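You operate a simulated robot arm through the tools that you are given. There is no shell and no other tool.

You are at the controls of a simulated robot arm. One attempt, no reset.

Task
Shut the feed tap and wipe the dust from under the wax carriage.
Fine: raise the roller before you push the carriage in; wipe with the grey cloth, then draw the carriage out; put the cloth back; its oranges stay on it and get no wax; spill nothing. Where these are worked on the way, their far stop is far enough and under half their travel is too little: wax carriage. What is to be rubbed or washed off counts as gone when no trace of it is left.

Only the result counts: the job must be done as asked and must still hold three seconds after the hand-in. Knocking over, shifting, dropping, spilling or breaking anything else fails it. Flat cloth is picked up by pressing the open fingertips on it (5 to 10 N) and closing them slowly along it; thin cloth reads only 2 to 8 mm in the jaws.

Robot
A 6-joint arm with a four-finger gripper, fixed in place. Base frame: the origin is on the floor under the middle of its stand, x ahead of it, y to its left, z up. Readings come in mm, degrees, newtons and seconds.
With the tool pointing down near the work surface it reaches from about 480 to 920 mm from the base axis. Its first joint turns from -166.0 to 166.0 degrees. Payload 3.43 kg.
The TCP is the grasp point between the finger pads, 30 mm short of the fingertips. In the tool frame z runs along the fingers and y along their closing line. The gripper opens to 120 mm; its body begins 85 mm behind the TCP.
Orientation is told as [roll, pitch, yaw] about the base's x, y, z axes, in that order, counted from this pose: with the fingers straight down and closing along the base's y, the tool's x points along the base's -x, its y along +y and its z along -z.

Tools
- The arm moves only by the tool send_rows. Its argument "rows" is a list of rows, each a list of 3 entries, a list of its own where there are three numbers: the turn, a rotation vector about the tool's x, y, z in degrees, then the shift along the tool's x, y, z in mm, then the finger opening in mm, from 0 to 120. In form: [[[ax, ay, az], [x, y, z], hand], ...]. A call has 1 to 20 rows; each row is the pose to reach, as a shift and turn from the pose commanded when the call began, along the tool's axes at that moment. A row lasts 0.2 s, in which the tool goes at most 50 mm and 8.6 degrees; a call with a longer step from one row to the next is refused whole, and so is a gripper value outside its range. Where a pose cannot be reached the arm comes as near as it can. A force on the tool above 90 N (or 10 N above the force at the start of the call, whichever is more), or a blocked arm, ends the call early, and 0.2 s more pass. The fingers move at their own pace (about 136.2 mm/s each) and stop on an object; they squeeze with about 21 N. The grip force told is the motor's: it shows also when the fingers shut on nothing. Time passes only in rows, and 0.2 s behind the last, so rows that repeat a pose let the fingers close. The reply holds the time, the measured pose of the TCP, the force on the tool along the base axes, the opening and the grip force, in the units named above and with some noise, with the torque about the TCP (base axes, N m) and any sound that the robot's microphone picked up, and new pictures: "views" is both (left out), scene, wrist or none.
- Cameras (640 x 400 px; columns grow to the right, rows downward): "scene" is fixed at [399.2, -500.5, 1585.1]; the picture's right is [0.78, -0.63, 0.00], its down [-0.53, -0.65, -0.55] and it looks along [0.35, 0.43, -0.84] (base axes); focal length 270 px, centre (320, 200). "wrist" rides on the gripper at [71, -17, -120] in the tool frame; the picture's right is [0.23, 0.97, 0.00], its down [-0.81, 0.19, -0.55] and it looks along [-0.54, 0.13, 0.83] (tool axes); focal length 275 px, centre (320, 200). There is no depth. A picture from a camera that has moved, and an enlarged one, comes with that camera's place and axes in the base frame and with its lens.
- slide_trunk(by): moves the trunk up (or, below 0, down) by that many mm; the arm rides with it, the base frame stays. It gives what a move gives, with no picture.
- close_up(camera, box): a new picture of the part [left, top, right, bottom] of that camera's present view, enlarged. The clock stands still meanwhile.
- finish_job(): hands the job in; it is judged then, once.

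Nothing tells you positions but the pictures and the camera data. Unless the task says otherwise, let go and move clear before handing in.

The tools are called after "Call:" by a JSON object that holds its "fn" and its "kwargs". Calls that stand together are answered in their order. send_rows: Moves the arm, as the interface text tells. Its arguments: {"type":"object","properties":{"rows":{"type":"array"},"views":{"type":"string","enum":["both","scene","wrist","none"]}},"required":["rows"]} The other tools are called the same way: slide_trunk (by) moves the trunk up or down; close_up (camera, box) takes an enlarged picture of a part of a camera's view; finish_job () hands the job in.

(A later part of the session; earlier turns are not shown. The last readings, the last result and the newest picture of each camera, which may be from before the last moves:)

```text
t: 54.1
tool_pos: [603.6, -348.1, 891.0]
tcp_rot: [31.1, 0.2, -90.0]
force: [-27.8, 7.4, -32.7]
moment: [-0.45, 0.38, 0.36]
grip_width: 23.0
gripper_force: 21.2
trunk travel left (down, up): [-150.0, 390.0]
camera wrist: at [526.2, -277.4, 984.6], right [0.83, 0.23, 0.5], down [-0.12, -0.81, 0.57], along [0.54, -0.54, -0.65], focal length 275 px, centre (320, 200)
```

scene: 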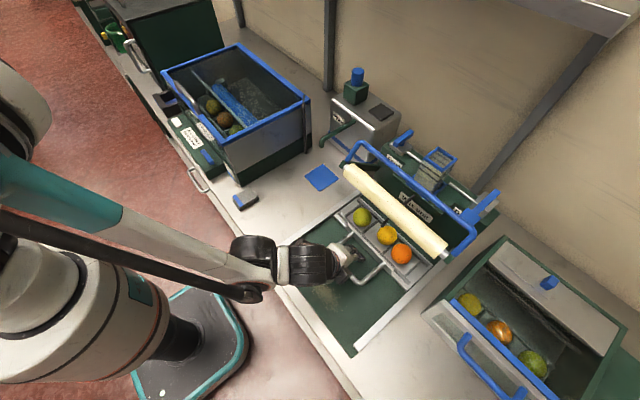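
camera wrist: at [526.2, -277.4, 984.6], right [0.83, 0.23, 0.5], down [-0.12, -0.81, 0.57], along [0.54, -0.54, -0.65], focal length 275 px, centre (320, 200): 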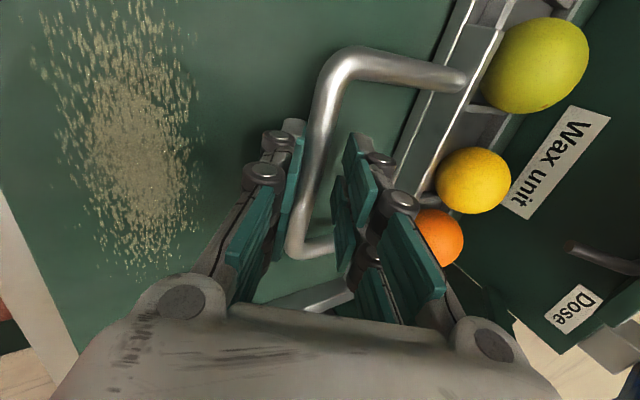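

Call:
{"fn": "send_rows", "kwargs": {"rows": [[[0, 0, 0], [0, -2, 0], 0], [[0, 0, 0], [0, -4, 0], 0], [[0, 0, 0], [0, -4, 0], 0]]}}

Call:
{"fn": "close_up", "kwargs": {"camera": "scene", "box": [280, 160, 460, 360]}}

```text
t: 54.9
tool_pos: [600.2, -347.5, 888.8]
tcp_rot: [31.2, 0.2, -90.0]
force: [-24.4, 6.3, -33.7]
moment: [-0.44, 0.39, 0.37]
grip_width: 15.2
gripper_force: 21.5
trunk travel left (down, up): [-150.0, 390.0]
camera wrist: at [522.7, -277.7, 982.5], right [0.83, 0.23, 0.5], down [-0.12, -0.81, 0.57], along [0.54, -0.54, -0.65], focal length 275 px, centre (320, 200)
```

scene: 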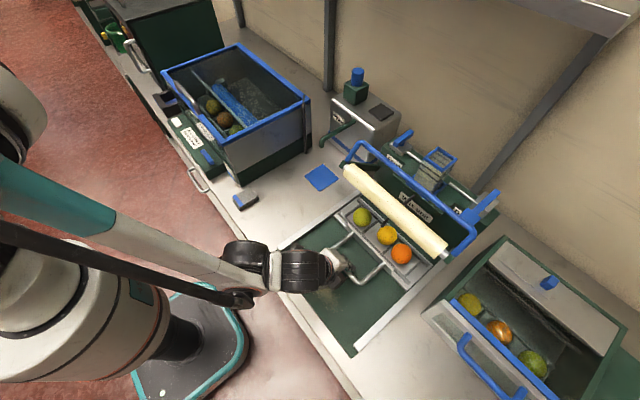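
wrist: 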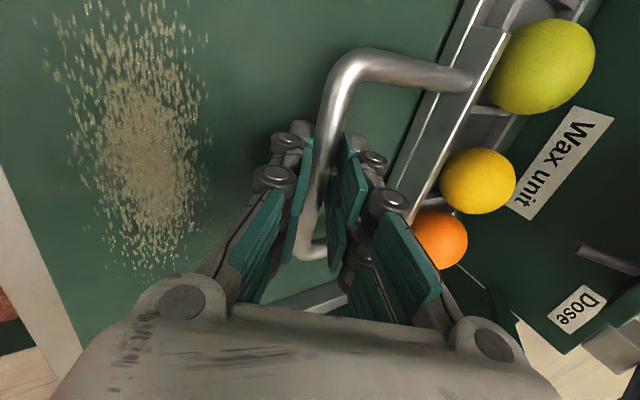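

```text
2.00 times, centred on (370, 260) of scene
camera zoom: at [399.2, -500.5, 1585.1], right [0.78, -0.63, 0.0], down [-0.53, -0.65, -0.55], along [0.35, 0.43, -0.84], focal length 539 px, centre (220, 80)
```

zoom: 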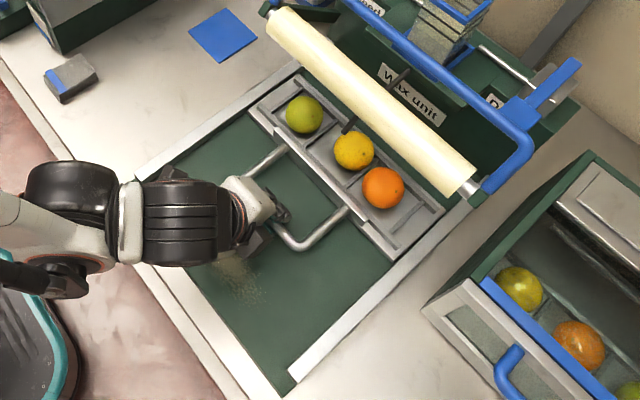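

Call:
{"fn": "send_rows", "kwargs": {"rows": [[[0, 0, 0], [0, 2, 2], 0], [[0, 0, 0], [0, 5, 3], 0], [[0, 0, 0], [0, 8, 5], 0], [[0, 0, 0], [0, 8, 5], 0]]}}

Call:
{"fn": "close_up", "kwargs": {"camera": "scene", "box": [280, 160, 460, 360]}}

```text
t: 55.9
tool_pos: [606.4, -349.0, 891.2]
tcp_rot: [31.2, 0.2, -90.0]
force: [-46.1, -2.3, -7.9]
moment: [-0.13, 0.76, 0.69]
grip_width: 29.1
gripper_force: 21.2
trunk travel left (down, up): [-150.0, 390.0]
camera wrist: at [529.4, -277.6, 984.4], right [0.83, 0.23, 0.51], down [-0.12, -0.81, 0.57], along [0.54, -0.54, -0.65], focal length 275 px, centre (320, 200)
```

scene: 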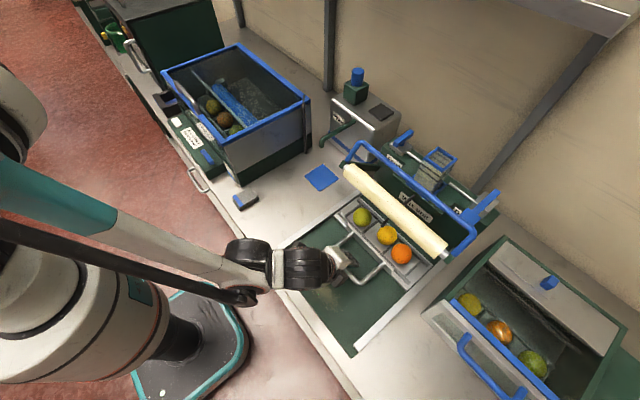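
wrist: 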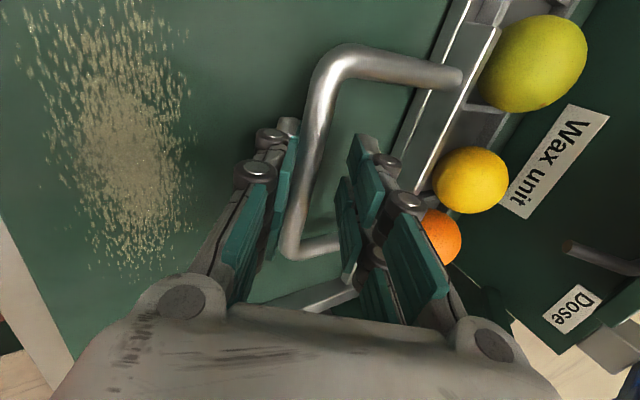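

```text
2.00 times, centred on (370, 260) of scene
camera zoom: at [399.2, -500.5, 1585.1], right [0.78, -0.63, 0.0], down [-0.53, -0.65, -0.55], along [0.35, 0.43, -0.84], focal length 539 px, centre (220, 80)
```

zoom: 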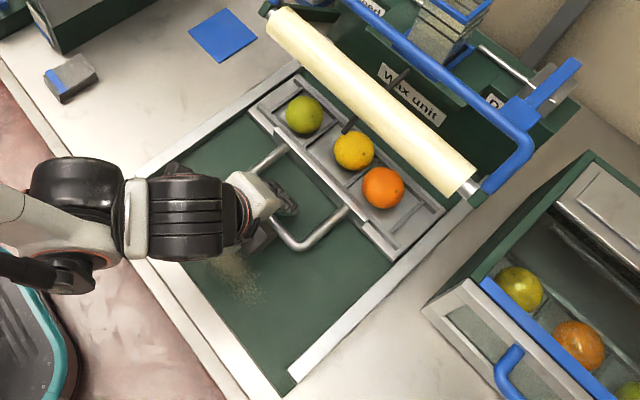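

The carriage doesn't move under 46 N, so it's at its inner stop and the oranges are still in place. I'll let go and back out.

Call:
{"fn": "send_rows", "kwargs": {"rows": [[[0, 0, 0], [0, -8, -4], 30], [[0, 0, 0], [0, -8, -4], 45], [[0, 0, 0], [0, -8, -4], 50], [[0, 0, 0], [0, -8, -40], 50], [[0, 0, 0], [0, -8, -80], 50], [[0, 0, 0], [0, -8, -120], 50], [[0, 0, 0], [0, -8, -160], 50], [[0, 0, 0], [0, -8, -160], 50]]}}

Call:
{"fn": "close_up", "kwargs": {"camera": "scene", "box": [280, 160, 460, 360]}}

```text
t: 57.7
tool_pos: [518.6, -349.4, 1022.2]
tcp_rot: [31.2, 0.1, -90.1]
force: [-0.2, 0.0, -0.1]
moment: [0.0, 0.01, 0.02]
grip_width: 49.8
gripper_force: 0.1
trunk travel left (down, up): [-150.0, 390.0]
camera wrist: at [441.2, -278.0, 1116.3], right [0.83, 0.23, 0.51], down [-0.12, -0.81, 0.57], along [0.54, -0.54, -0.65], focal length 275 px, centre (320, 200)
```

scene: 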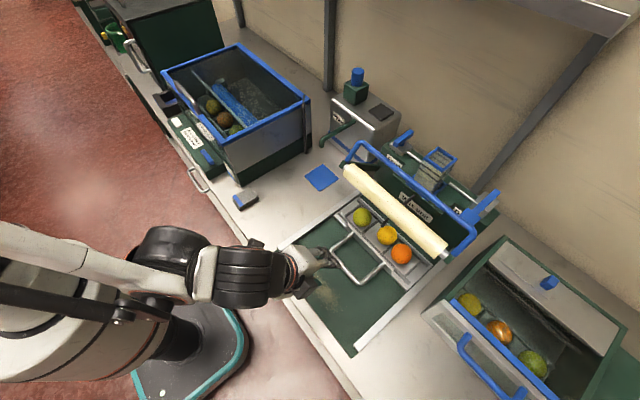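
wrist: 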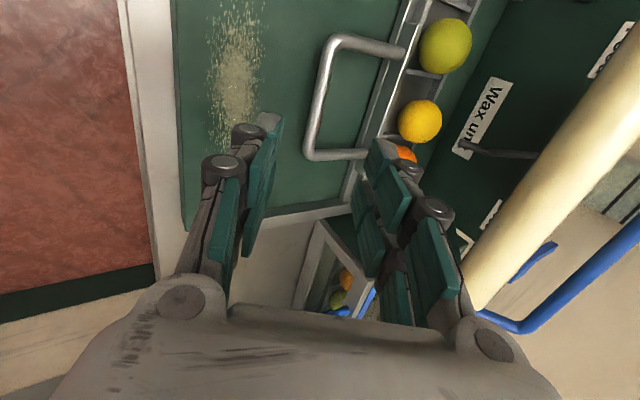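

```text
2.00 times, centred on (370, 260) of scene
camera zoom: at [399.2, -500.5, 1585.1], right [0.78, -0.63, 0.0], down [-0.53, -0.65, -0.55], along [0.35, 0.43, -0.84], focal length 539 px, centre (220, 80)
```

zoom: 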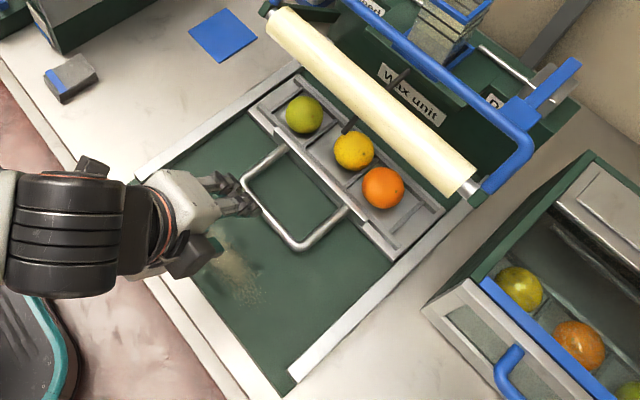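

Next is the grey cloth. I'll straighten the tool and turn the hand so the fingers close along x with the camera on the side away from the machine.

Call:
{"fn": "send_rows", "kwargs": {"rows": [[[6, 0, 0], [30, 3, -10], 50], [[12, 0, 0], [70, 7, -22], 50], [[18, 0, 0], [110, 11, -35], 50], [[24, 0, 0], [150, 15, -47], 50], [[31.2, 0, 0], [190, 19, -60], 50], [[31.2, 0, 0], [230, 23, -72], 50], [[31.2, 0, 0], [250, 24.5, -76.3], 50], [[31.2, 0, 0], [250, 24.5, -76.3], 50]], "views": "none"}}

Call:
{"fn": "send_rows", "kwargs": {"rows": [[[0, 0, -8], [0, 0, 0], 100], [[0, 0, -16], [0, 0, 0], 100], [[0, 0, -24], [0, 0, 0], 100], [[0, 0, -32], [0, 0, 0], 100], [[0, 0, -40], [0, 0, 0], 100], [[0, 0, -48], [0, 0, 0], 100], [[0, 0, -56], [0, 0, 0], 100], [[0, 0, -64], [0, 0, 0], 100], [[0, 0, -72], [0, 0, 0], 100], [[0, 0, -80], [0, 0, 0], 100], [[0, 0, -88], [0, 0, 0], 100], [[0, 0, -90], [0, 0, 0], 100], [[0, 0, -90], [0, 0, 0], 100]]}}

```text
t: 59.5
tool_pos: [500.5, -99.7, 1101.6]
tcp_rot: [-0.1, 0.1, -90.0]
force: [0.4, 0.8, 0.4]
moment: [-0.02, 0.01, 0.0]
grip_width: 50.3
gripper_force: 0.1
trunk travel left (down, up): [-150.0, 390.0]
```

```text
t: 62.3
tool_pos: [501.8, -98.2, 1100.3]
tcp_rot: [0.1, -0.1, 0.2]
force: [0.5, -0.2, 0.8]
moment: [0.0, 0.01, 0.01]
grip_width: 100.2
gripper_force: 0.0
trunk travel left (down, up): [-150.0, 390.0]
camera wrist: at [429.7, -115.1, 1219.6], right [-0.23, 0.97, 0.0], down [0.81, 0.19, 0.55], along [0.54, 0.13, -0.83], focal length 275 px, centre (320, 200)
```

scene: 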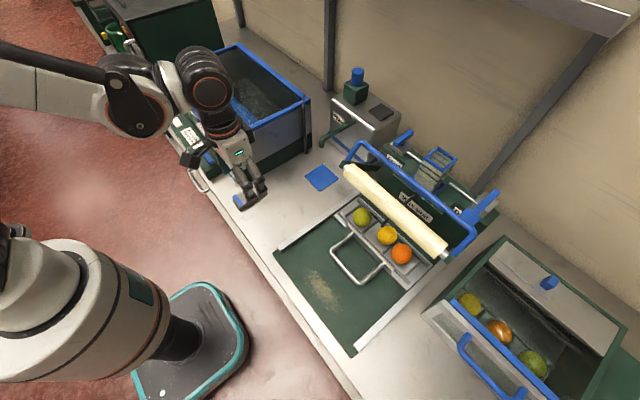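
wrist: 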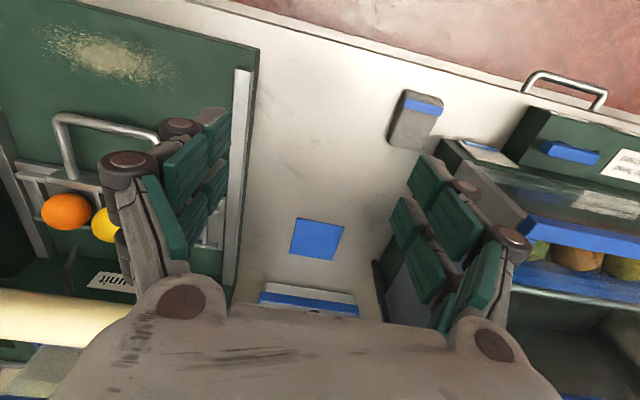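

Call:
{"fn": "close_up", "kwargs": {"camera": "wrist", "box": [360, 70, 480, 170]}}

Call:
{"fn": "close_up", "kwargs": {"camera": "scene", "box": [260, 220, 400, 360]}}

Call:
{"fn": "close_up", "kwargs": {"camera": "wrist", "box": [0, 0, 260, 150]}}

```text
4.00 times, centred on (420, 120) of wrist
camera zoom: at [429.7, -115.1, 1219.6], right [-0.23, 0.97, 0.0], down [0.81, 0.19, 0.55], along [0.54, 0.13, -0.83], focal length 1101 px, centre (-80, 520)
```

zoom: 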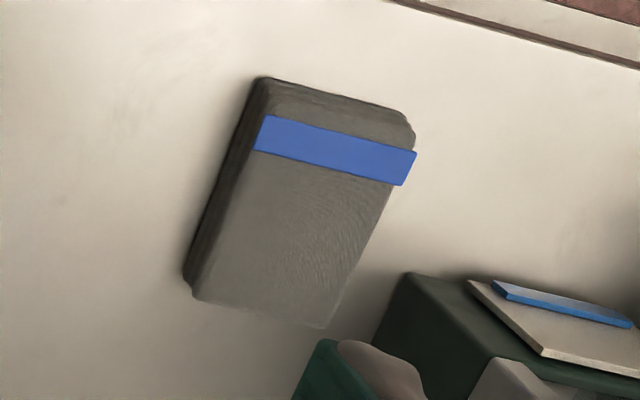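

```text
2.86 times, centred on (330, 290) of scene
camera zoom: at [399.2, -500.5, 1585.1], right [0.78, -0.63, 0.0], down [-0.53, -0.65, -0.55], along [0.35, 0.43, -0.84], focal length 770 px, centre (291, -57)
```

zoom: 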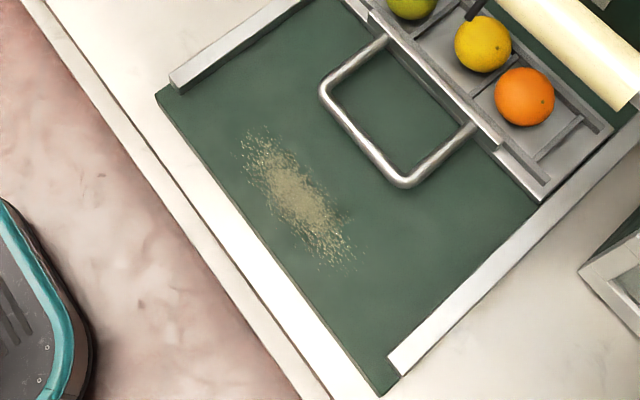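

```text
2.46 times, centred on (130, 75) of wrist
camera zoom: at [429.7, -115.1, 1219.6], right [-0.23, 0.97, 0.0], down [0.81, 0.19, 0.55], along [0.54, 0.13, -0.83], focal length 678 px, centre (788, 508)
```

zoom: 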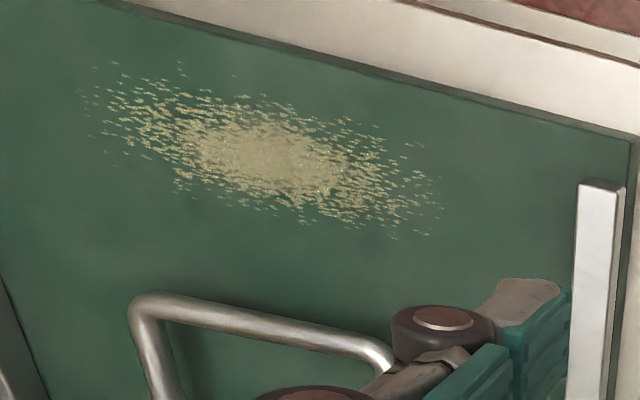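

The cloth is a folded pad, about 73 by 55 mm, centred near (518, 40). The dust covers roughly x 495–560 and y -435 to -265. I'll turn the fingers to close along x and go over the cloth.

Call:
{"fn": "send_rows", "kwargs": {"rows": [[[0, 0, -8], [-1, 12, 0], 110], [[0, 0, -16], [-3, 24, 0], 110], [[0, 0, -24], [-5, 36, 0], 110], [[0, 0, -32], [-7, 48, 0], 110], [[0, 0, -40], [-9, 60, 0], 110], [[0, 0, -48], [-11, 72, 0], 110], [[0, 0, -56], [-12, 84, 0], 110], [[0, 0, -64], [-13, 96, 0], 110], [[0, 0, -72], [-14, 108, 0], 110], [[0, 0, -80], [-15, 120, 0], 110], [[0, 0, -88], [-16, 132, 0], 110], [[0, 0, -90], [-16.5, 135, 30], 110], [[0, 0, -90], [-16.5, 135, 60], 110], [[0, 0, -90], [-16.5, 135, 60], 110]]}}

Call:
{"fn": "close_up", "kwargs": {"camera": "wrist", "box": [180, 60, 460, 280]}}

Call:
{"fn": "close_up", "kwargs": {"camera": "scene", "box": [180, 100, 320, 230]}}

```text
t: 65.3
tool_pos: [517.8, 40.7, 1040.2]
tcp_rot: [0.0, -0.1, 90.0]
force: [-0.5, -0.4, 0.4]
moment: [0.0, 0.03, 0.01]
grip_width: 110.1
gripper_force: 0.0
trunk travel left (down, up): [-150.0, 390.0]
camera wrist: at [534.5, -32.2, 1159.1], right [-0.97, -0.23, 0.0], down [-0.19, 0.81, 0.55], along [-0.13, 0.54, -0.83], focal length 275 px, centre (320, 200)
```

scene: 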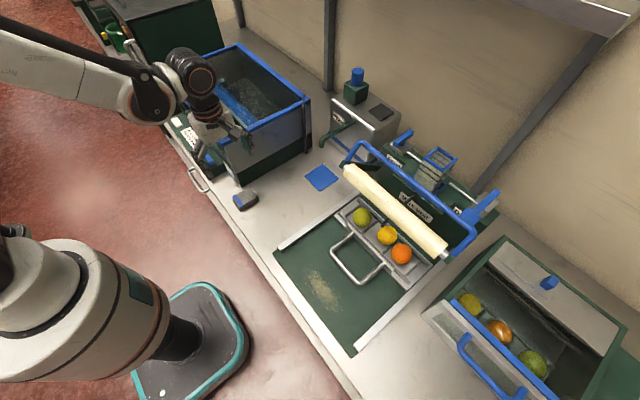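
wrist: 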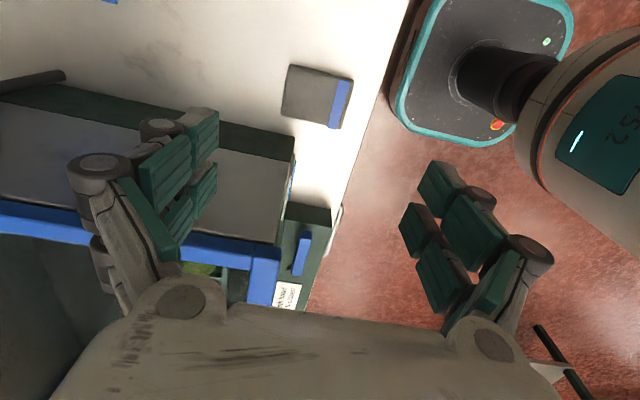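

```text
1.82 times, centred on (320, 170) of wrist
camera zoom: at [534.5, -32.2, 1159.1], right [-0.97, -0.23, 0.0], down [-0.19, 0.81, 0.55], along [-0.13, 0.54, -0.83], focal length 500 px, centre (320, 254)
```

zoom: 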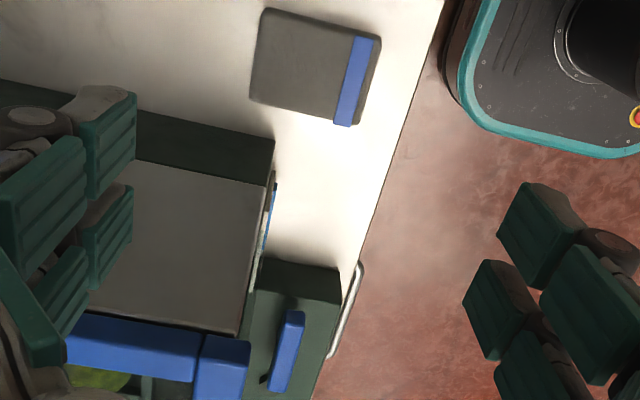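

```text
3.08 times, centred on (250, 165) of scene
camera zoom: at [399.2, -500.5, 1585.1], right [0.78, -0.63, 0.0], down [-0.53, -0.65, -0.55], along [0.35, 0.43, -0.84], focal length 830 px, centre (535, 308)
```

zoom: 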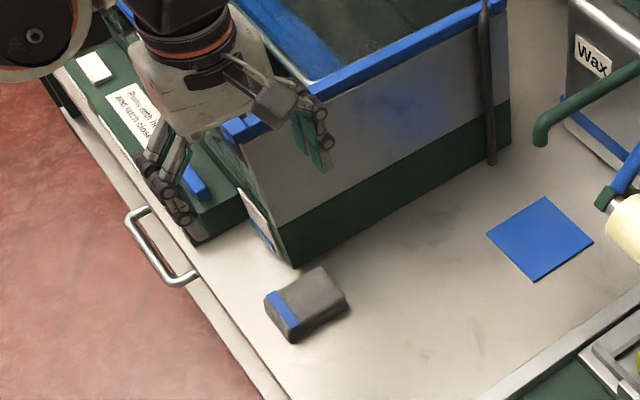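

Call:
{"fn": "send_rows", "kwargs": {"rows": [[[0, 0, 0], [1, 0, 40], 110], [[0, 0, 0], [2, -1, 80], 110], [[0, 0, 0], [2, -1, 115], 110], [[0, 0, 0], [2, -1, 145], 110], [[0, 0, 0], [2, -1, 158], 110], [[0, 0, 0], [2, -1, 158], 110]]}}

Call:
{"fn": "close_up", "kwargs": {"camera": "scene", "box": [180, 120, 320, 230]}}

```text
t: 66.7
tool_pos: [518.4, 37.6, 881.1]
tcp_rot: [-0.1, -0.1, 90.0]
force: [-0.3, 0.1, -0.3]
moment: [0.02, -0.01, 0.03]
grip_width: 110.2
gripper_force: 0.1
trunk travel left (down, up): [-150.0, 390.0]
camera wrist: at [535.7, -34.7, 1001.4], right [-0.97, -0.23, 0.0], down [-0.19, 0.81, 0.55], along [-0.13, 0.54, -0.83], focal length 275 px, centre (320, 200)
```

scene: 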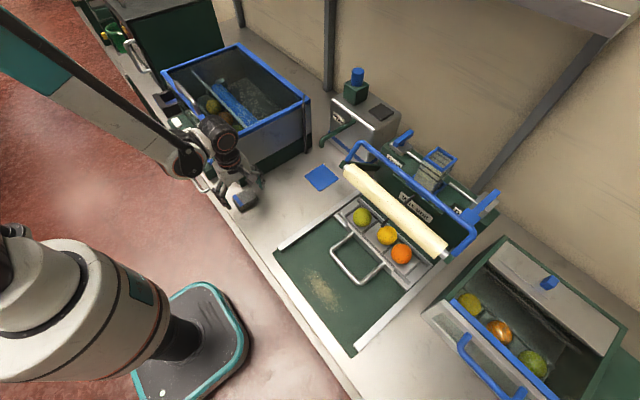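
wrist: 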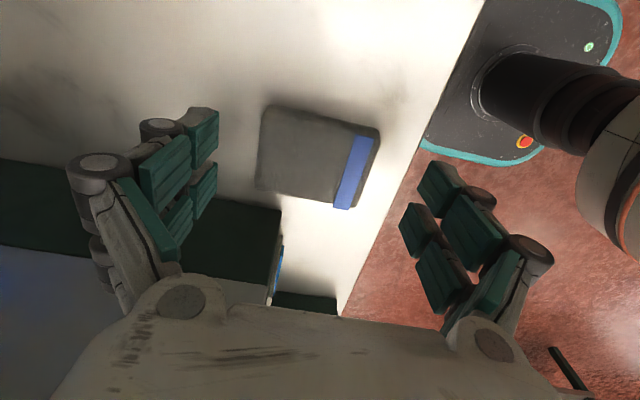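

```text
3.64 times, centred on (250, 175) of scene
camera zoom: at [399.2, -500.5, 1585.1], right [0.78, -0.63, 0.0], down [-0.53, -0.65, -0.55], along [0.35, 0.43, -0.84], focal length 981 px, centre (574, 291)
```

zoom: 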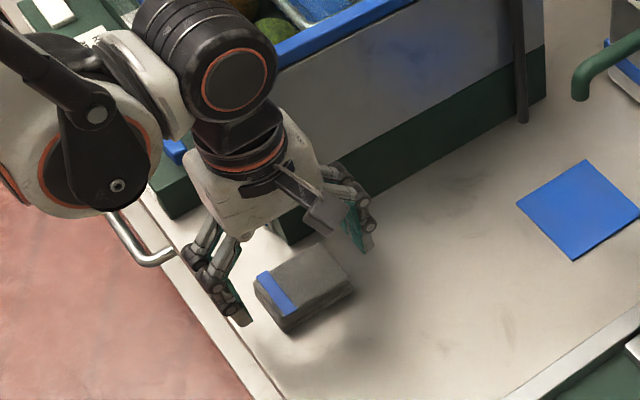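

Call:
{"fn": "send_rows", "kwargs": {"rows": [[[0, 0, 0], [0, 0, 6], 110], [[0, 0, 0], [0, 0, 12], 110], [[0, 0, 0], [0, 0, 17], 110], [[0, 0, 0], [0, 0, 21], 110], [[0, 0, 0], [0, 0, 24], 110], [[0, 0, 0], [0, 0, 24], 110]], "views": "wrist"}}

Call:
{"fn": "close_up", "kwargs": {"camera": "scene", "box": [200, 150, 290, 230]}}

```text
t: 68.1
tool_pos: [520.5, 35.9, 858.4]
tcp_rot: [-0.1, -0.1, 90.0]
force: [-0.1, 0.9, 1.0]
moment: [0.01, 0.03, -0.01]
grip_width: 110.1
gripper_force: 0.3
trunk travel left (down, up): [-150.0, 390.0]
camera wrist: at [537.4, -35.1, 978.0], right [-0.97, -0.23, 0.0], down [-0.19, 0.81, 0.55], along [-0.13, 0.54, -0.83], focal length 275 px, centre (320, 200)
```

wrist: 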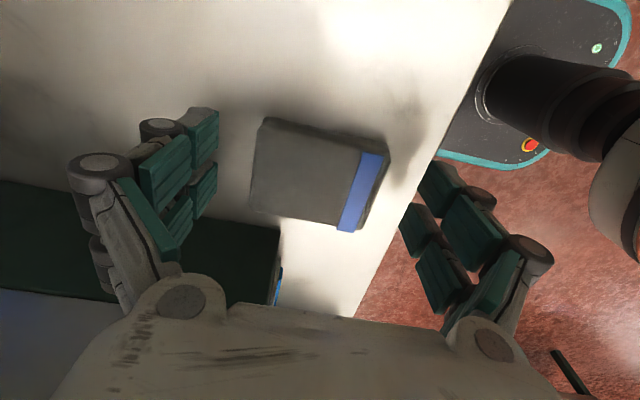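

```text
5.00 times, centred on (245, 190) of scene
camera zoom: at [399.2, -500.5, 1585.1], right [0.78, -0.63, 0.0], down [-0.53, -0.65, -0.55], along [0.35, 0.43, -0.84], focal length 1348 px, centre (695, 250)
```

zoom: 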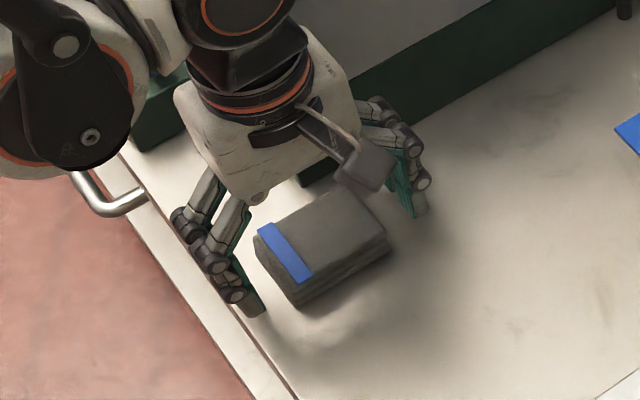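

Call:
{"fn": "send_rows", "kwargs": {"rows": [[[0, 0, 0], [-2, 0, 2], 110], [[0, 0, 0], [-4, 0, 4], 110], [[0, 0, 0], [-4, 0, 6], 110], [[0, 0, 0], [-4, 0, 6], 110]], "views": "none"}}

Call:
{"fn": "close_up", "kwargs": {"camera": "scene", "box": [200, 150, 290, 230]}}

```text
t: 69.1
tool_pos: [520.6, 39.4, 854.1]
tcp_rot: [0.0, -0.1, 90.1]
force: [0.1, 0.5, 0.0]
moment: [-0.02, 0.03, -0.02]
grip_width: 110.4
gripper_force: 0.0
trunk travel left (down, up): [-150.0, 390.0]
```

```text
5.00 times, centred on (245, 190) of scene
camera zoom: at [399.2, -500.5, 1585.1], right [0.78, -0.63, 0.0], down [-0.53, -0.65, -0.55], along [0.35, 0.43, -0.84], focal length 1348 px, centre (695, 250)
```

zoom: 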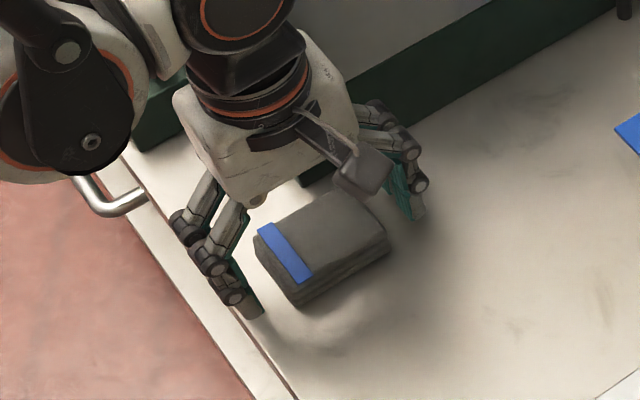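

Call:
{"fn": "send_rows", "kwargs": {"rows": [[[0, 0, 0], [0, 0, 2], 110], [[0, 0, 0], [0, 0, 4], 110], [[0, 0, 0], [0, 0, 4], 110]], "views": "none"}}

Call:
{"fn": "send_rows", "kwargs": {"rows": [[[0, 0, 0], [0, 0, 2], 110], [[0, 0, 0], [0, 0, 4], 110], [[0, 0, 0], [0, 0, 4], 110]], "views": "none"}}

```text
t: 69.9
tool_pos: [519.7, 39.6, 848.2]
tcp_rot: [0.0, -0.2, 90.0]
force: [0.4, 0.5, 0.0]
moment: [-0.01, -0.02, -0.03]
grip_width: 109.7
gripper_force: 0.1
trunk travel left (down, up): [-150.0, 390.0]
```

```text
t: 70.7
tool_pos: [518.7, 39.6, 844.8]
tcp_rot: [0.0, -0.2, 90.0]
force: [0.1, 0.4, -0.7]
moment: [0.0, 0.01, -0.02]
grip_width: 110.0
gripper_force: 0.0
trunk travel left (down, up): [-150.0, 390.0]
```

Call:
{"fn": "send_rows", "kwargs": {"rows": [[[0, 0, 0], [0, 0, 2], 110], [[0, 0, 0], [0, 0, 4], 110], [[0, 0, 0], [0, 0, 4], 110]], "views": "wrist"}}

Call:
{"fn": "close_up", "kwargs": {"camera": "scene", "box": [200, 150, 290, 230]}}

```text
t: 71.5
tool_pos: [518.2, 40.2, 840.9]
tcp_rot: [0.0, -0.1, 90.0]
force: [-0.8, 0.4, -0.3]
moment: [0.0, 0.0, 0.04]
grip_width: 110.1
gripper_force: 0.2
trunk travel left (down, up): [-150.0, 390.0]
camera wrist: at [535.6, -32.0, 959.9], right [-0.97, -0.23, 0.0], down [-0.19, 0.81, 0.55], along [-0.13, 0.54, -0.83], focal length 275 px, centre (320, 200)
```

wrist: 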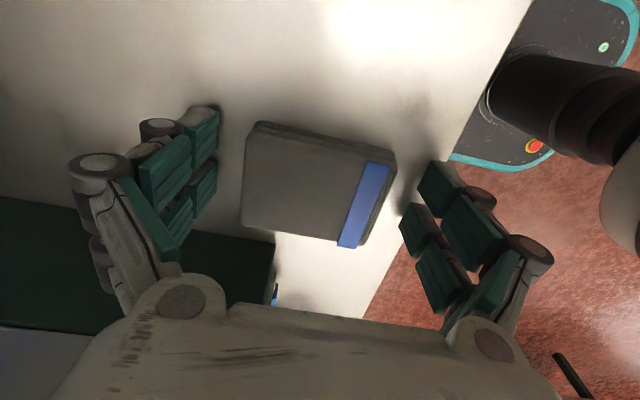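

```text
5.00 times, centred on (245, 190) of scene
camera zoom: at [399.2, -500.5, 1585.1], right [0.78, -0.63, 0.0], down [-0.53, -0.65, -0.55], along [0.35, 0.43, -0.84], focal length 1348 px, centre (695, 250)
```

zoom: 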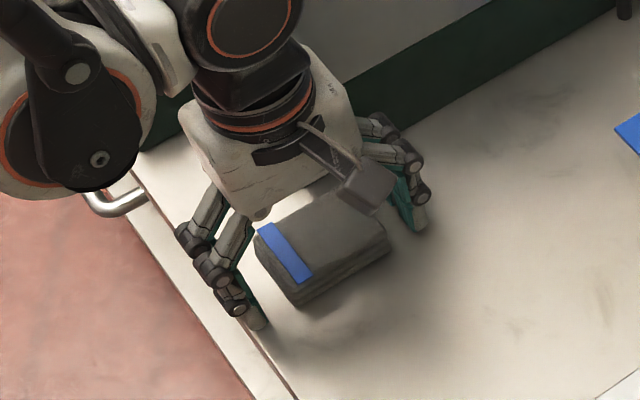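

Call:
{"fn": "send_rows", "kwargs": {"rows": [[[0, 0, 0], [0, 0, 2], 110], [[0, 0, 0], [0, 0, 4], 110], [[0, 0, 0], [0, 0, 4], 110]], "views": "none"}}

Call:
{"fn": "send_rows", "kwargs": {"rows": [[[0, 0, 0], [0, 0, 2], 110], [[0, 0, 0], [0, 0, 4], 110], [[0, 0, 0], [0, 0, 4], 110]], "views": "wrist"}}

Call:
{"fn": "close_up", "kwargs": {"camera": "scene", "box": [200, 150, 290, 230]}}

```text
t: 72.3
tool_pos: [516.6, 39.6, 837.0]
tcp_rot: [-0.1, -0.1, 90.0]
force: [-0.3, -0.6, -1.0]
moment: [0.01, -0.03, 0.0]
grip_width: 110.0
gripper_force: 0.0
trunk travel left (down, up): [-150.0, 390.0]
```

```text
t: 73.1
tool_pos: [518.3, 40.9, 833.2]
tcp_rot: [0.0, 0.0, 90.0]
force: [-0.5, 2.8, 34.2]
moment: [-0.04, 0.24, 0.1]
grip_width: 112.7
gripper_force: 23.0
trunk travel left (down, up): [-150.0, 390.0]
camera wrist: at [534.9, -31.6, 952.6], right [-0.97, -0.23, 0.0], down [-0.19, 0.81, 0.55], along [-0.13, 0.54, -0.83], focal length 275 px, centre (320, 200)
```

wrist: 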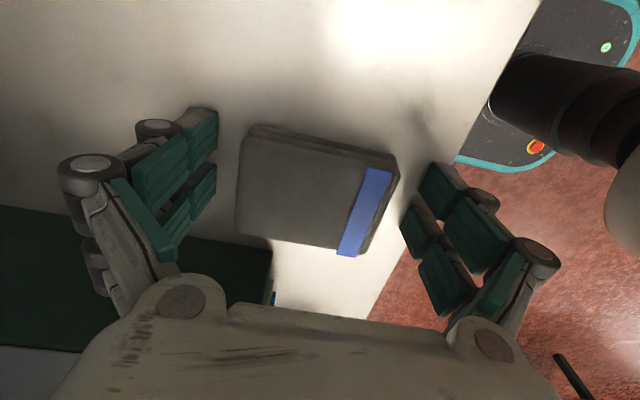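

```text
5.00 times, centred on (245, 190) of scene
camera zoom: at [399.2, -500.5, 1585.1], right [0.78, -0.63, 0.0], down [-0.53, -0.65, -0.55], along [0.35, 0.43, -0.84], focal length 1348 px, centre (695, 250)
```

zoom: 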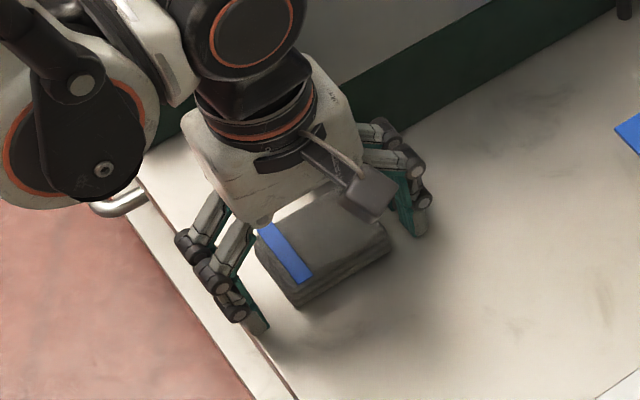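

The fingertips touched the counter at TCP z 834. I'll rise 10 mm and close on the cloth's sides.

Call:
{"fn": "send_rows", "kwargs": {"rows": [[[0, 0, 0], [0, 0, -5], 110], [[0, 0, 0], [0, 0, -11], 110], [[0, 0, 0], [0, 0, -11], 95], [[0, 0, 0], [0, 0, -11], 85], [[0, 0, 0], [0, 0, -11], 77], [[0, 0, 0], [0, 0, -11], 70], [[0, 0, 0], [0, 0, -11], 64], [[0, 0, 0], [0, 0, -11], 58], [[0, 0, 0], [0, 0, -11], 52], [[0, 0, 0], [0, 0, -11], 46], [[0, 0, 0], [0, 0, -11], 46]]}}

Call:
{"fn": "close_up", "kwargs": {"camera": "scene", "box": [200, 150, 290, 230]}}

```text
t: 75.5
tool_pos: [515.7, 39.9, 846.2]
tcp_rot: [-0.2, -0.1, 90.0]
force: [-11.0, -0.6, 62.1]
moment: [-0.19, 1.39, -0.05]
grip_width: 78.1
gripper_force: 21.0
trunk travel left (down, up): [-150.0, 390.0]
camera wrist: at [531.5, -32.1, 964.6], right [-0.97, -0.23, 0.0], down [-0.19, 0.81, 0.55], along [-0.12, 0.54, -0.83], focal length 275 px, centre (320, 200)
```

scene: 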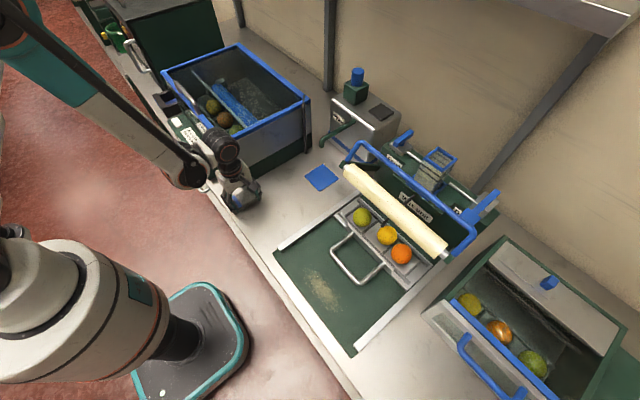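
wrist: 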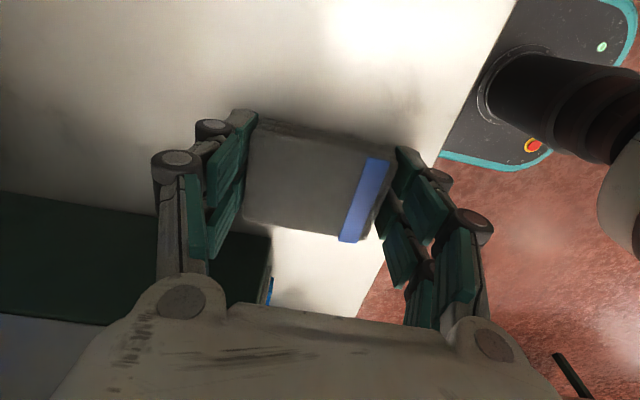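

```text
5.00 times, centred on (245, 190) of scene
camera zoom: at [399.2, -500.5, 1585.1], right [0.78, -0.63, 0.0], down [-0.53, -0.65, -0.55], along [0.35, 0.43, -0.84], focal length 1348 px, centre (695, 250)
```

zoom: 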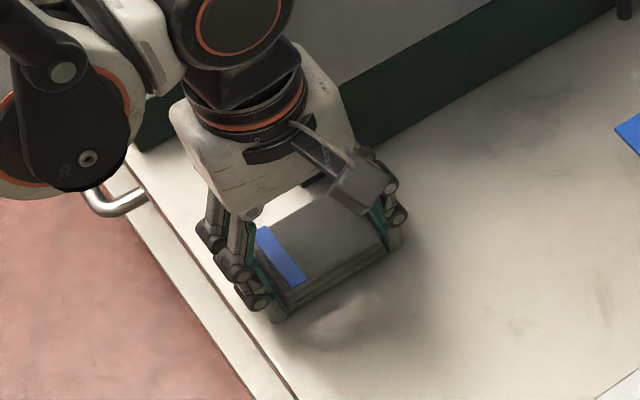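

Closing swings the tips lower, and they're now pressing on the counter. I'll raise the hand about 10 mm and then finish closing.

Call:
{"fn": "send_rows", "kwargs": {"rows": [[[0, 0, 0], [0, 0, -3], 84], [[0, 0, 0], [0, 0, -7], 84], [[0, 0, 0], [0, 0, -10], 84], [[0, 0, 0], [0, 0, -10], 84]], "views": "none"}}

Call:
{"fn": "send_rows", "kwargs": {"rows": [[[0, 0, 0], [0, 0, 0], 78], [[0, 0, 0], [0, 0, 0], 72], [[0, 0, 0], [0, 0, 0], 66], [[0, 0, 0], [0, 0, 0], 60], [[0, 0, 0], [0, 0, 0], 54], [[0, 0, 0], [0, 0, 0], 54]]}}

Call:
{"fn": "close_up", "kwargs": {"camera": "scene", "box": [200, 150, 290, 230]}}

```text
t: 76.5
tool_pos: [518.9, 40.7, 853.2]
tcp_rot: [0.0, 0.0, 90.0]
force: [0.6, -0.1, -0.6]
moment: [0.0, 0.0, -0.03]
grip_width: 84.1
gripper_force: 0.0
trunk travel left (down, up): [-150.0, 390.0]
```

```text
t: 77.9
tool_pos: [518.9, 39.6, 854.1]
tcp_rot: [0.0, -0.1, 90.0]
force: [0.8, -0.2, 2.8]
moment: [-0.01, 0.02, 0.02]
grip_width: 75.3
gripper_force: 21.0
trunk travel left (down, up): [-150.0, 390.0]
camera wrist: at [535.2, -31.0, 973.5], right [-0.97, -0.23, 0.0], down [-0.19, 0.81, 0.55], along [-0.13, 0.54, -0.83], focal length 275 px, centre (320, 200)
```

scene: 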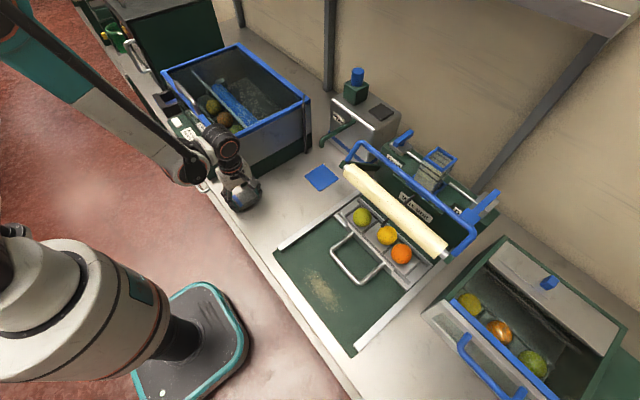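
wrist: 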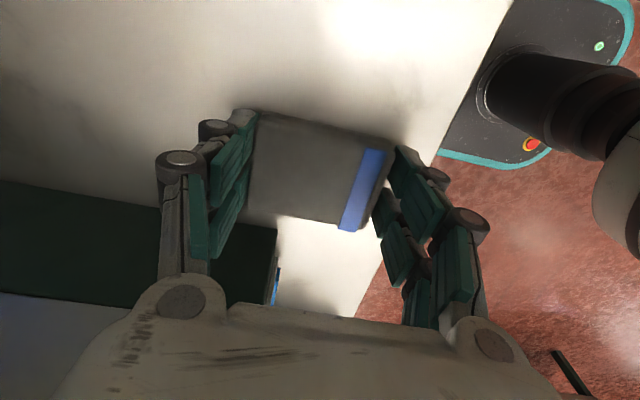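

```text
5.00 times, centred on (245, 190) of scene
camera zoom: at [399.2, -500.5, 1585.1], right [0.78, -0.63, 0.0], down [-0.53, -0.65, -0.55], along [0.35, 0.43, -0.84], focal length 1348 px, centre (695, 250)
```

zoom: 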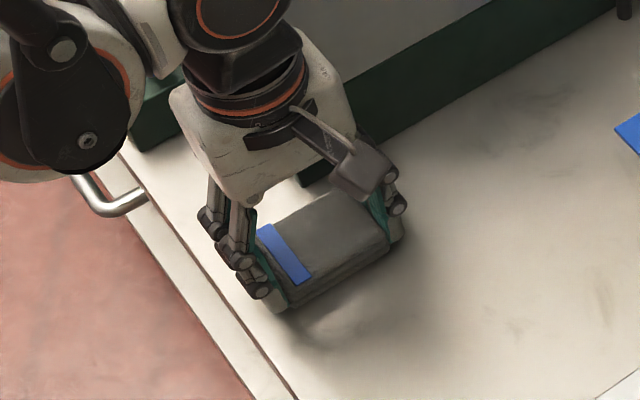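

The cloth is gripped at 75 mm, at TCP (518.9, 39.6, 854). I'll lift it and check that it holds.

Call:
{"fn": "send_rows", "kwargs": {"rows": [[[0, 0, 0], [0, 0, -10], 50], [[0, 0, 0], [0, 0, -25], 50], [[0, 0, 0], [0, 0, -50], 50], [[0, 0, 0], [0, 0, -90], 50], [[0, 0, 0], [0, 0, -130], 50], [[0, 0, 0], [0, 0, -130], 50]]}}

Call:
{"fn": "close_up", "kwargs": {"camera": "scene", "box": [180, 100, 320, 230]}}

```text
t: 79.3
tool_pos: [519.0, 38.7, 981.7]
tcp_rot: [0.0, -0.1, 90.0]
force: [0.1, -0.3, -1.8]
moment: [0.04, 0.03, -0.02]
grip_width: 75.4
gripper_force: 20.8
trunk travel left (down, up): [-150.0, 390.0]
camera wrist: at [535.2, -32.4, 1100.4], right [-0.97, -0.23, 0.0], down [-0.19, 0.81, 0.55], along [-0.13, 0.54, -0.83], focal length 275 px, centre (320, 200)
```

scene: 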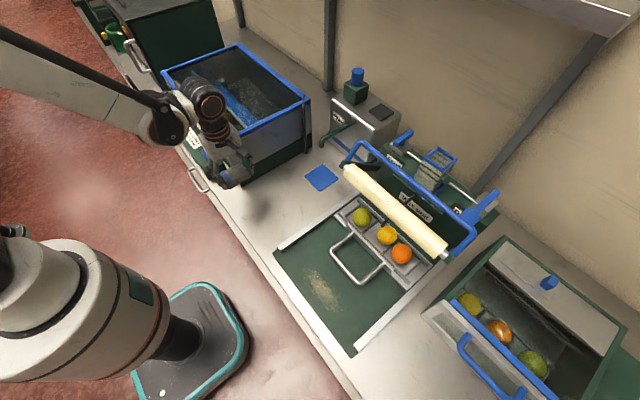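
wrist: 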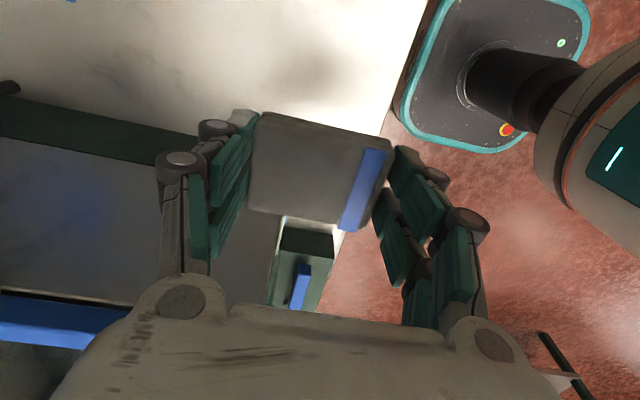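

```text
3.08 times, centred on (250, 165) of scene
camera zoom: at [399.2, -500.5, 1585.1], right [0.78, -0.63, 0.0], down [-0.53, -0.65, -0.55], along [0.35, 0.43, -0.84], focal length 830 px, centre (535, 308)
```

zoom: 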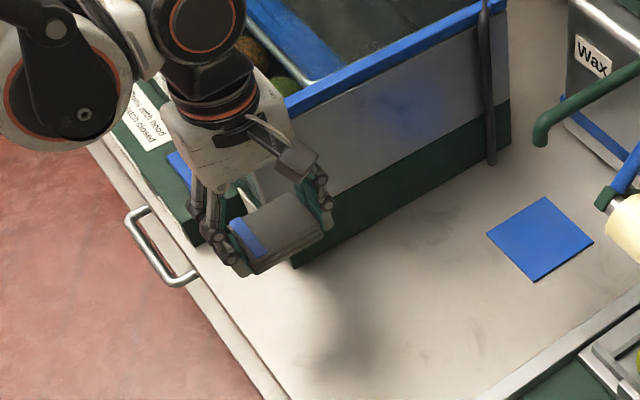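

The cloth holds. I'm carrying it over to the dust and turning the hand so the cloth's long side lies across the bed.

Call:
{"fn": "send_rows", "kwargs": {"rows": [[[0, 0, 0], [20, 0, 0], 50], [[0, 0, 8], [50, 0, 0], 50], [[0, 0, 16], [85, -1, 0], 50], [[0, 0, 24], [120, -2, 0], 50], [[0, 0, 32], [155, -3, 0], 50], [[0, 0, 40], [190, -4, 0], 50], [[0, 0, 48], [225, -5, 0], 50], [[0, 0, 56], [260, -6, 0], 50], [[0, 0, 64], [295, -7, 0], 50], [[0, 0, 72], [330, -8, 0], 50], [[0, 0, 80], [355, -9, 0], 50], [[0, 0, 88], [380, -5, 10], 50], [[0, 0, 90], [390, 0, 30], 50], [[0, 0, 90], [390, 0, 50], 50], [[0, 0, 90], [390, 0, 50], 50]]}}

Call:
{"fn": "close_up", "kwargs": {"camera": "scene", "box": [260, 200, 420, 370]}}

```text
t: 82.5
tool_pos: [517.9, -352.4, 933.8]
tcp_rot: [0.0, 0.0, 0.0]
force: [0.2, -1.0, -0.2]
moment: [-0.01, 0.04, -0.01]
grip_width: 75.7
gripper_force: 21.1
trunk travel left (down, up): [-150.0, 390.0]
camera wrist: at [446.4, -370.0, 1051.8], right [-0.23, 0.97, 0.0], down [0.81, 0.19, 0.55], along [0.54, 0.13, -0.83], focal length 275 px, centre (320, 200)
```

scene: 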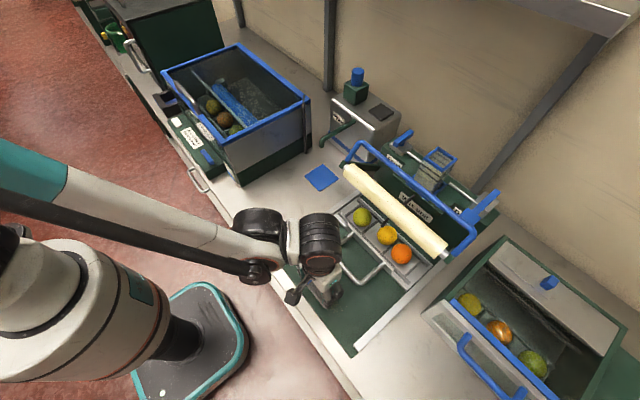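
wrist: 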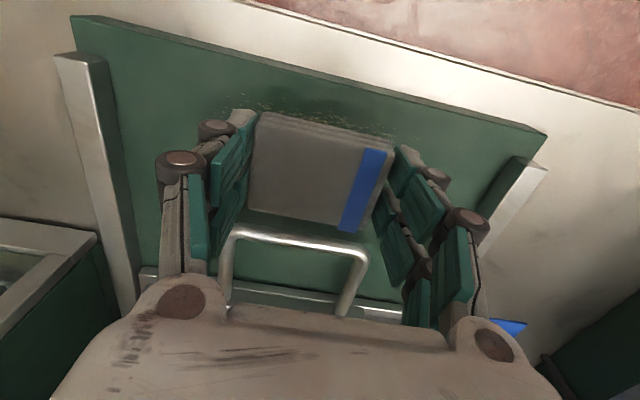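

```text
2.35 times, centred on (340, 285) of scene
camera zoom: at [399.2, -500.5, 1585.1], right [0.78, -0.63, 0.0], down [-0.53, -0.65, -0.55], along [0.35, 0.43, -0.84], focal length 634 px, centre (273, 0)
```

zoom: 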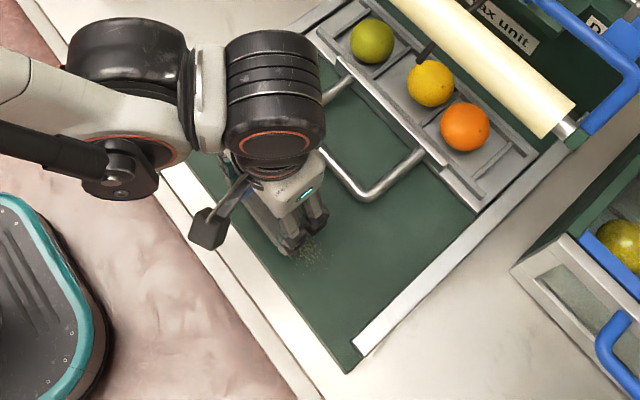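

Call:
{"fn": "send_rows", "kwargs": {"rows": [[[0, 0, 0], [0, 0, 12], 50], [[0, 0, 0], [0, 0, 24], 50], [[0, 0, 0], [0, 0, 34], 50], [[0, 0, 0], [0, 0, 34], 50]], "views": "none"}}

Call:
{"fn": "send_rows", "kwargs": {"rows": [[[0, 0, 0], [0, 0, 3], 50], [[0, 0, 0], [0, 0, 6], 50], [[0, 0, 0], [0, 0, 6], 50]], "views": "none"}}

Call:
{"fn": "send_rows", "kwargs": {"rows": [[[0, 0, 0], [0, 0, 2], 50], [[0, 0, 0], [0, 0, 4], 50], [[0, 0, 0], [0, 0, 4], 50]], "views": "wrist"}}

```text
t: 83.5
tool_pos: [517.4, -352.3, 900.1]
tcp_rot: [0.0, 0.0, 0.0]
force: [0.1, 0.1, -0.6]
moment: [0.01, 0.0, 0.02]
grip_width: 75.6
gripper_force: 20.5
trunk travel left (down, up): [-150.0, 390.0]
```

```text
t: 84.3
tool_pos: [518.6, -353.3, 892.4]
tcp_rot: [0.1, -0.1, -0.1]
force: [0.5, 0.5, -0.3]
moment: [0.02, 0.0, -0.03]
grip_width: 75.3
gripper_force: 21.3
trunk travel left (down, up): [-150.0, 390.0]
```

```text
t: 85.1
tool_pos: [518.5, -351.3, 888.6]
tcp_rot: [0.0, 0.0, 0.0]
force: [-0.4, 0.3, -1.0]
moment: [0.0, 0.05, 0.0]
grip_width: 75.7
gripper_force: 21.0
trunk travel left (down, up): [-150.0, 390.0]
camera wrist: at [446.9, -368.7, 1008.3], right [-0.23, 0.97, 0.0], down [0.81, 0.19, 0.55], along [0.54, 0.13, -0.83], focal length 275 px, centre (320, 200)
```

wrist: 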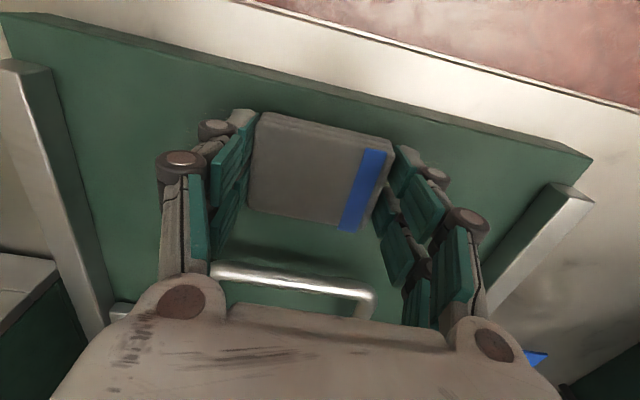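

Call:
{"fn": "send_rows", "kwargs": {"rows": [[[0, 0, 0], [0, 0, 2], 50], [[0, 0, 0], [0, 0, 4], 50], [[0, 0, 0], [0, 0, 4], 50]], "views": "none"}}

Call:
{"fn": "send_rows", "kwargs": {"rows": [[[0, 0, 0], [0, 0, 1.5], 50], [[0, 0, 0], [0, 0, 3], 50], [[0, 0, 0], [0, 0, 3], 50]], "views": "none"}}

```text
t: 85.9
tool_pos: [518.7, -350.4, 886.5]
tcp_rot: [0.2, -0.1, 0.0]
force: [-0.8, 0.3, 0.0]
moment: [0.03, 0.0, 0.01]
grip_width: 75.6
gripper_force: 20.5
trunk travel left (down, up): [-150.0, 390.0]
```

```text
t: 86.7
tool_pos: [517.2, -351.2, 883.2]
tcp_rot: [0.0, -0.1, -0.1]
force: [4.6, -4.1, 24.7]
moment: [-0.24, -0.15, 0.0]
grip_width: 75.9
gripper_force: 20.7
trunk travel left (down, up): [-150.0, 390.0]
```

The cloth meets the bed at TCP z of about 885. I'll ease to a light press and make the first wiping strokes along y.

Call:
{"fn": "send_rows", "kwargs": {"rows": [[[0, 0, 0], [0, -6, -1], 50], [[0, 0, 0], [0, -16, -1], 50], [[0, 0, 0], [0, -26, -1], 50], [[0, 0, 0], [0, -36, -1], 50], [[0, 0, 0], [0, -46, -1], 50], [[0, 0, 0], [0, -56, -1], 50], [[0, 0, 0], [0, -63, -1], 50], [[0, 0, 0], [0, -52, -1], 50], [[0, 0, 0], [0, -40, -1], 50], [[0, 0, 0], [0, -28, -1], 50], [[0, 0, 0], [0, -16, -1], 50], [[0, 0, 0], [0, -4, -1], 50], [[0, 0, 0], [0, 8, -1], 50], [[0, 0, 0], [0, 20, -1], 50], [[0, 0, 0], [0, 32, -1], 50], [[0, 0, 0], [0, 44, -1], 50], [[0, 0, 0], [0, 56, -1], 50], [[0, 0, 0], [0, 63, -1], 50]]}}

Call:
{"fn": "close_up", "kwargs": {"camera": "scene", "box": [260, 200, 420, 370]}}

```text
t: 90.5
tool_pos: [519.7, -287.6, 882.4]
tcp_rot: [0.1, 0.0, 0.1]
force: [0.4, -1.2, -1.0]
moment: [0.05, 0.0, -0.02]
grip_width: 75.5
gripper_force: 20.9
trunk travel left (down, up): [-150.0, 390.0]
camera wrist: at [447.7, -305.1, 1002.2], right [-0.23, 0.97, 0.0], down [0.81, 0.19, 0.55], along [0.54, 0.13, -0.83], focal length 275 px, centre (320, 200)
```

scene: 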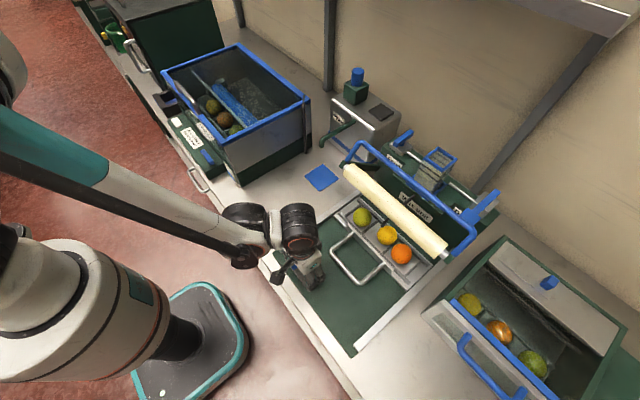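
wrist: 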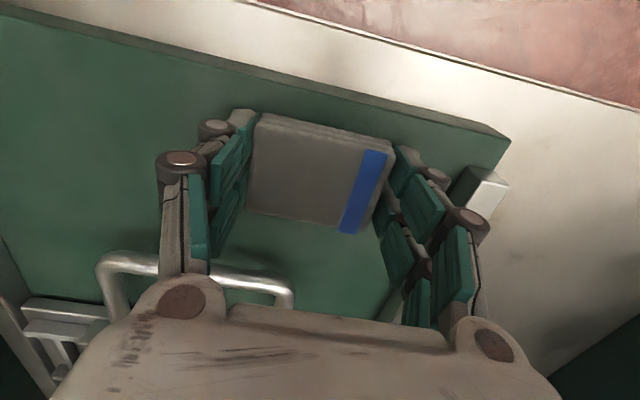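

```text
2.35 times, centred on (340, 285) of scene
camera zoom: at [399.2, -500.5, 1585.1], right [0.78, -0.63, 0.0], down [-0.53, -0.65, -0.55], along [0.35, 0.43, -0.84], focal length 634 px, centre (273, 0)
```

zoom: 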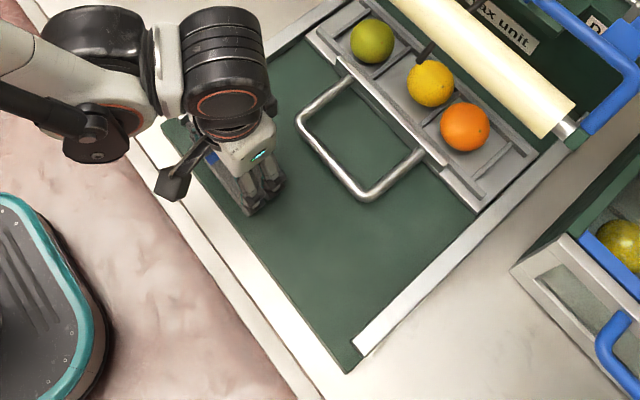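

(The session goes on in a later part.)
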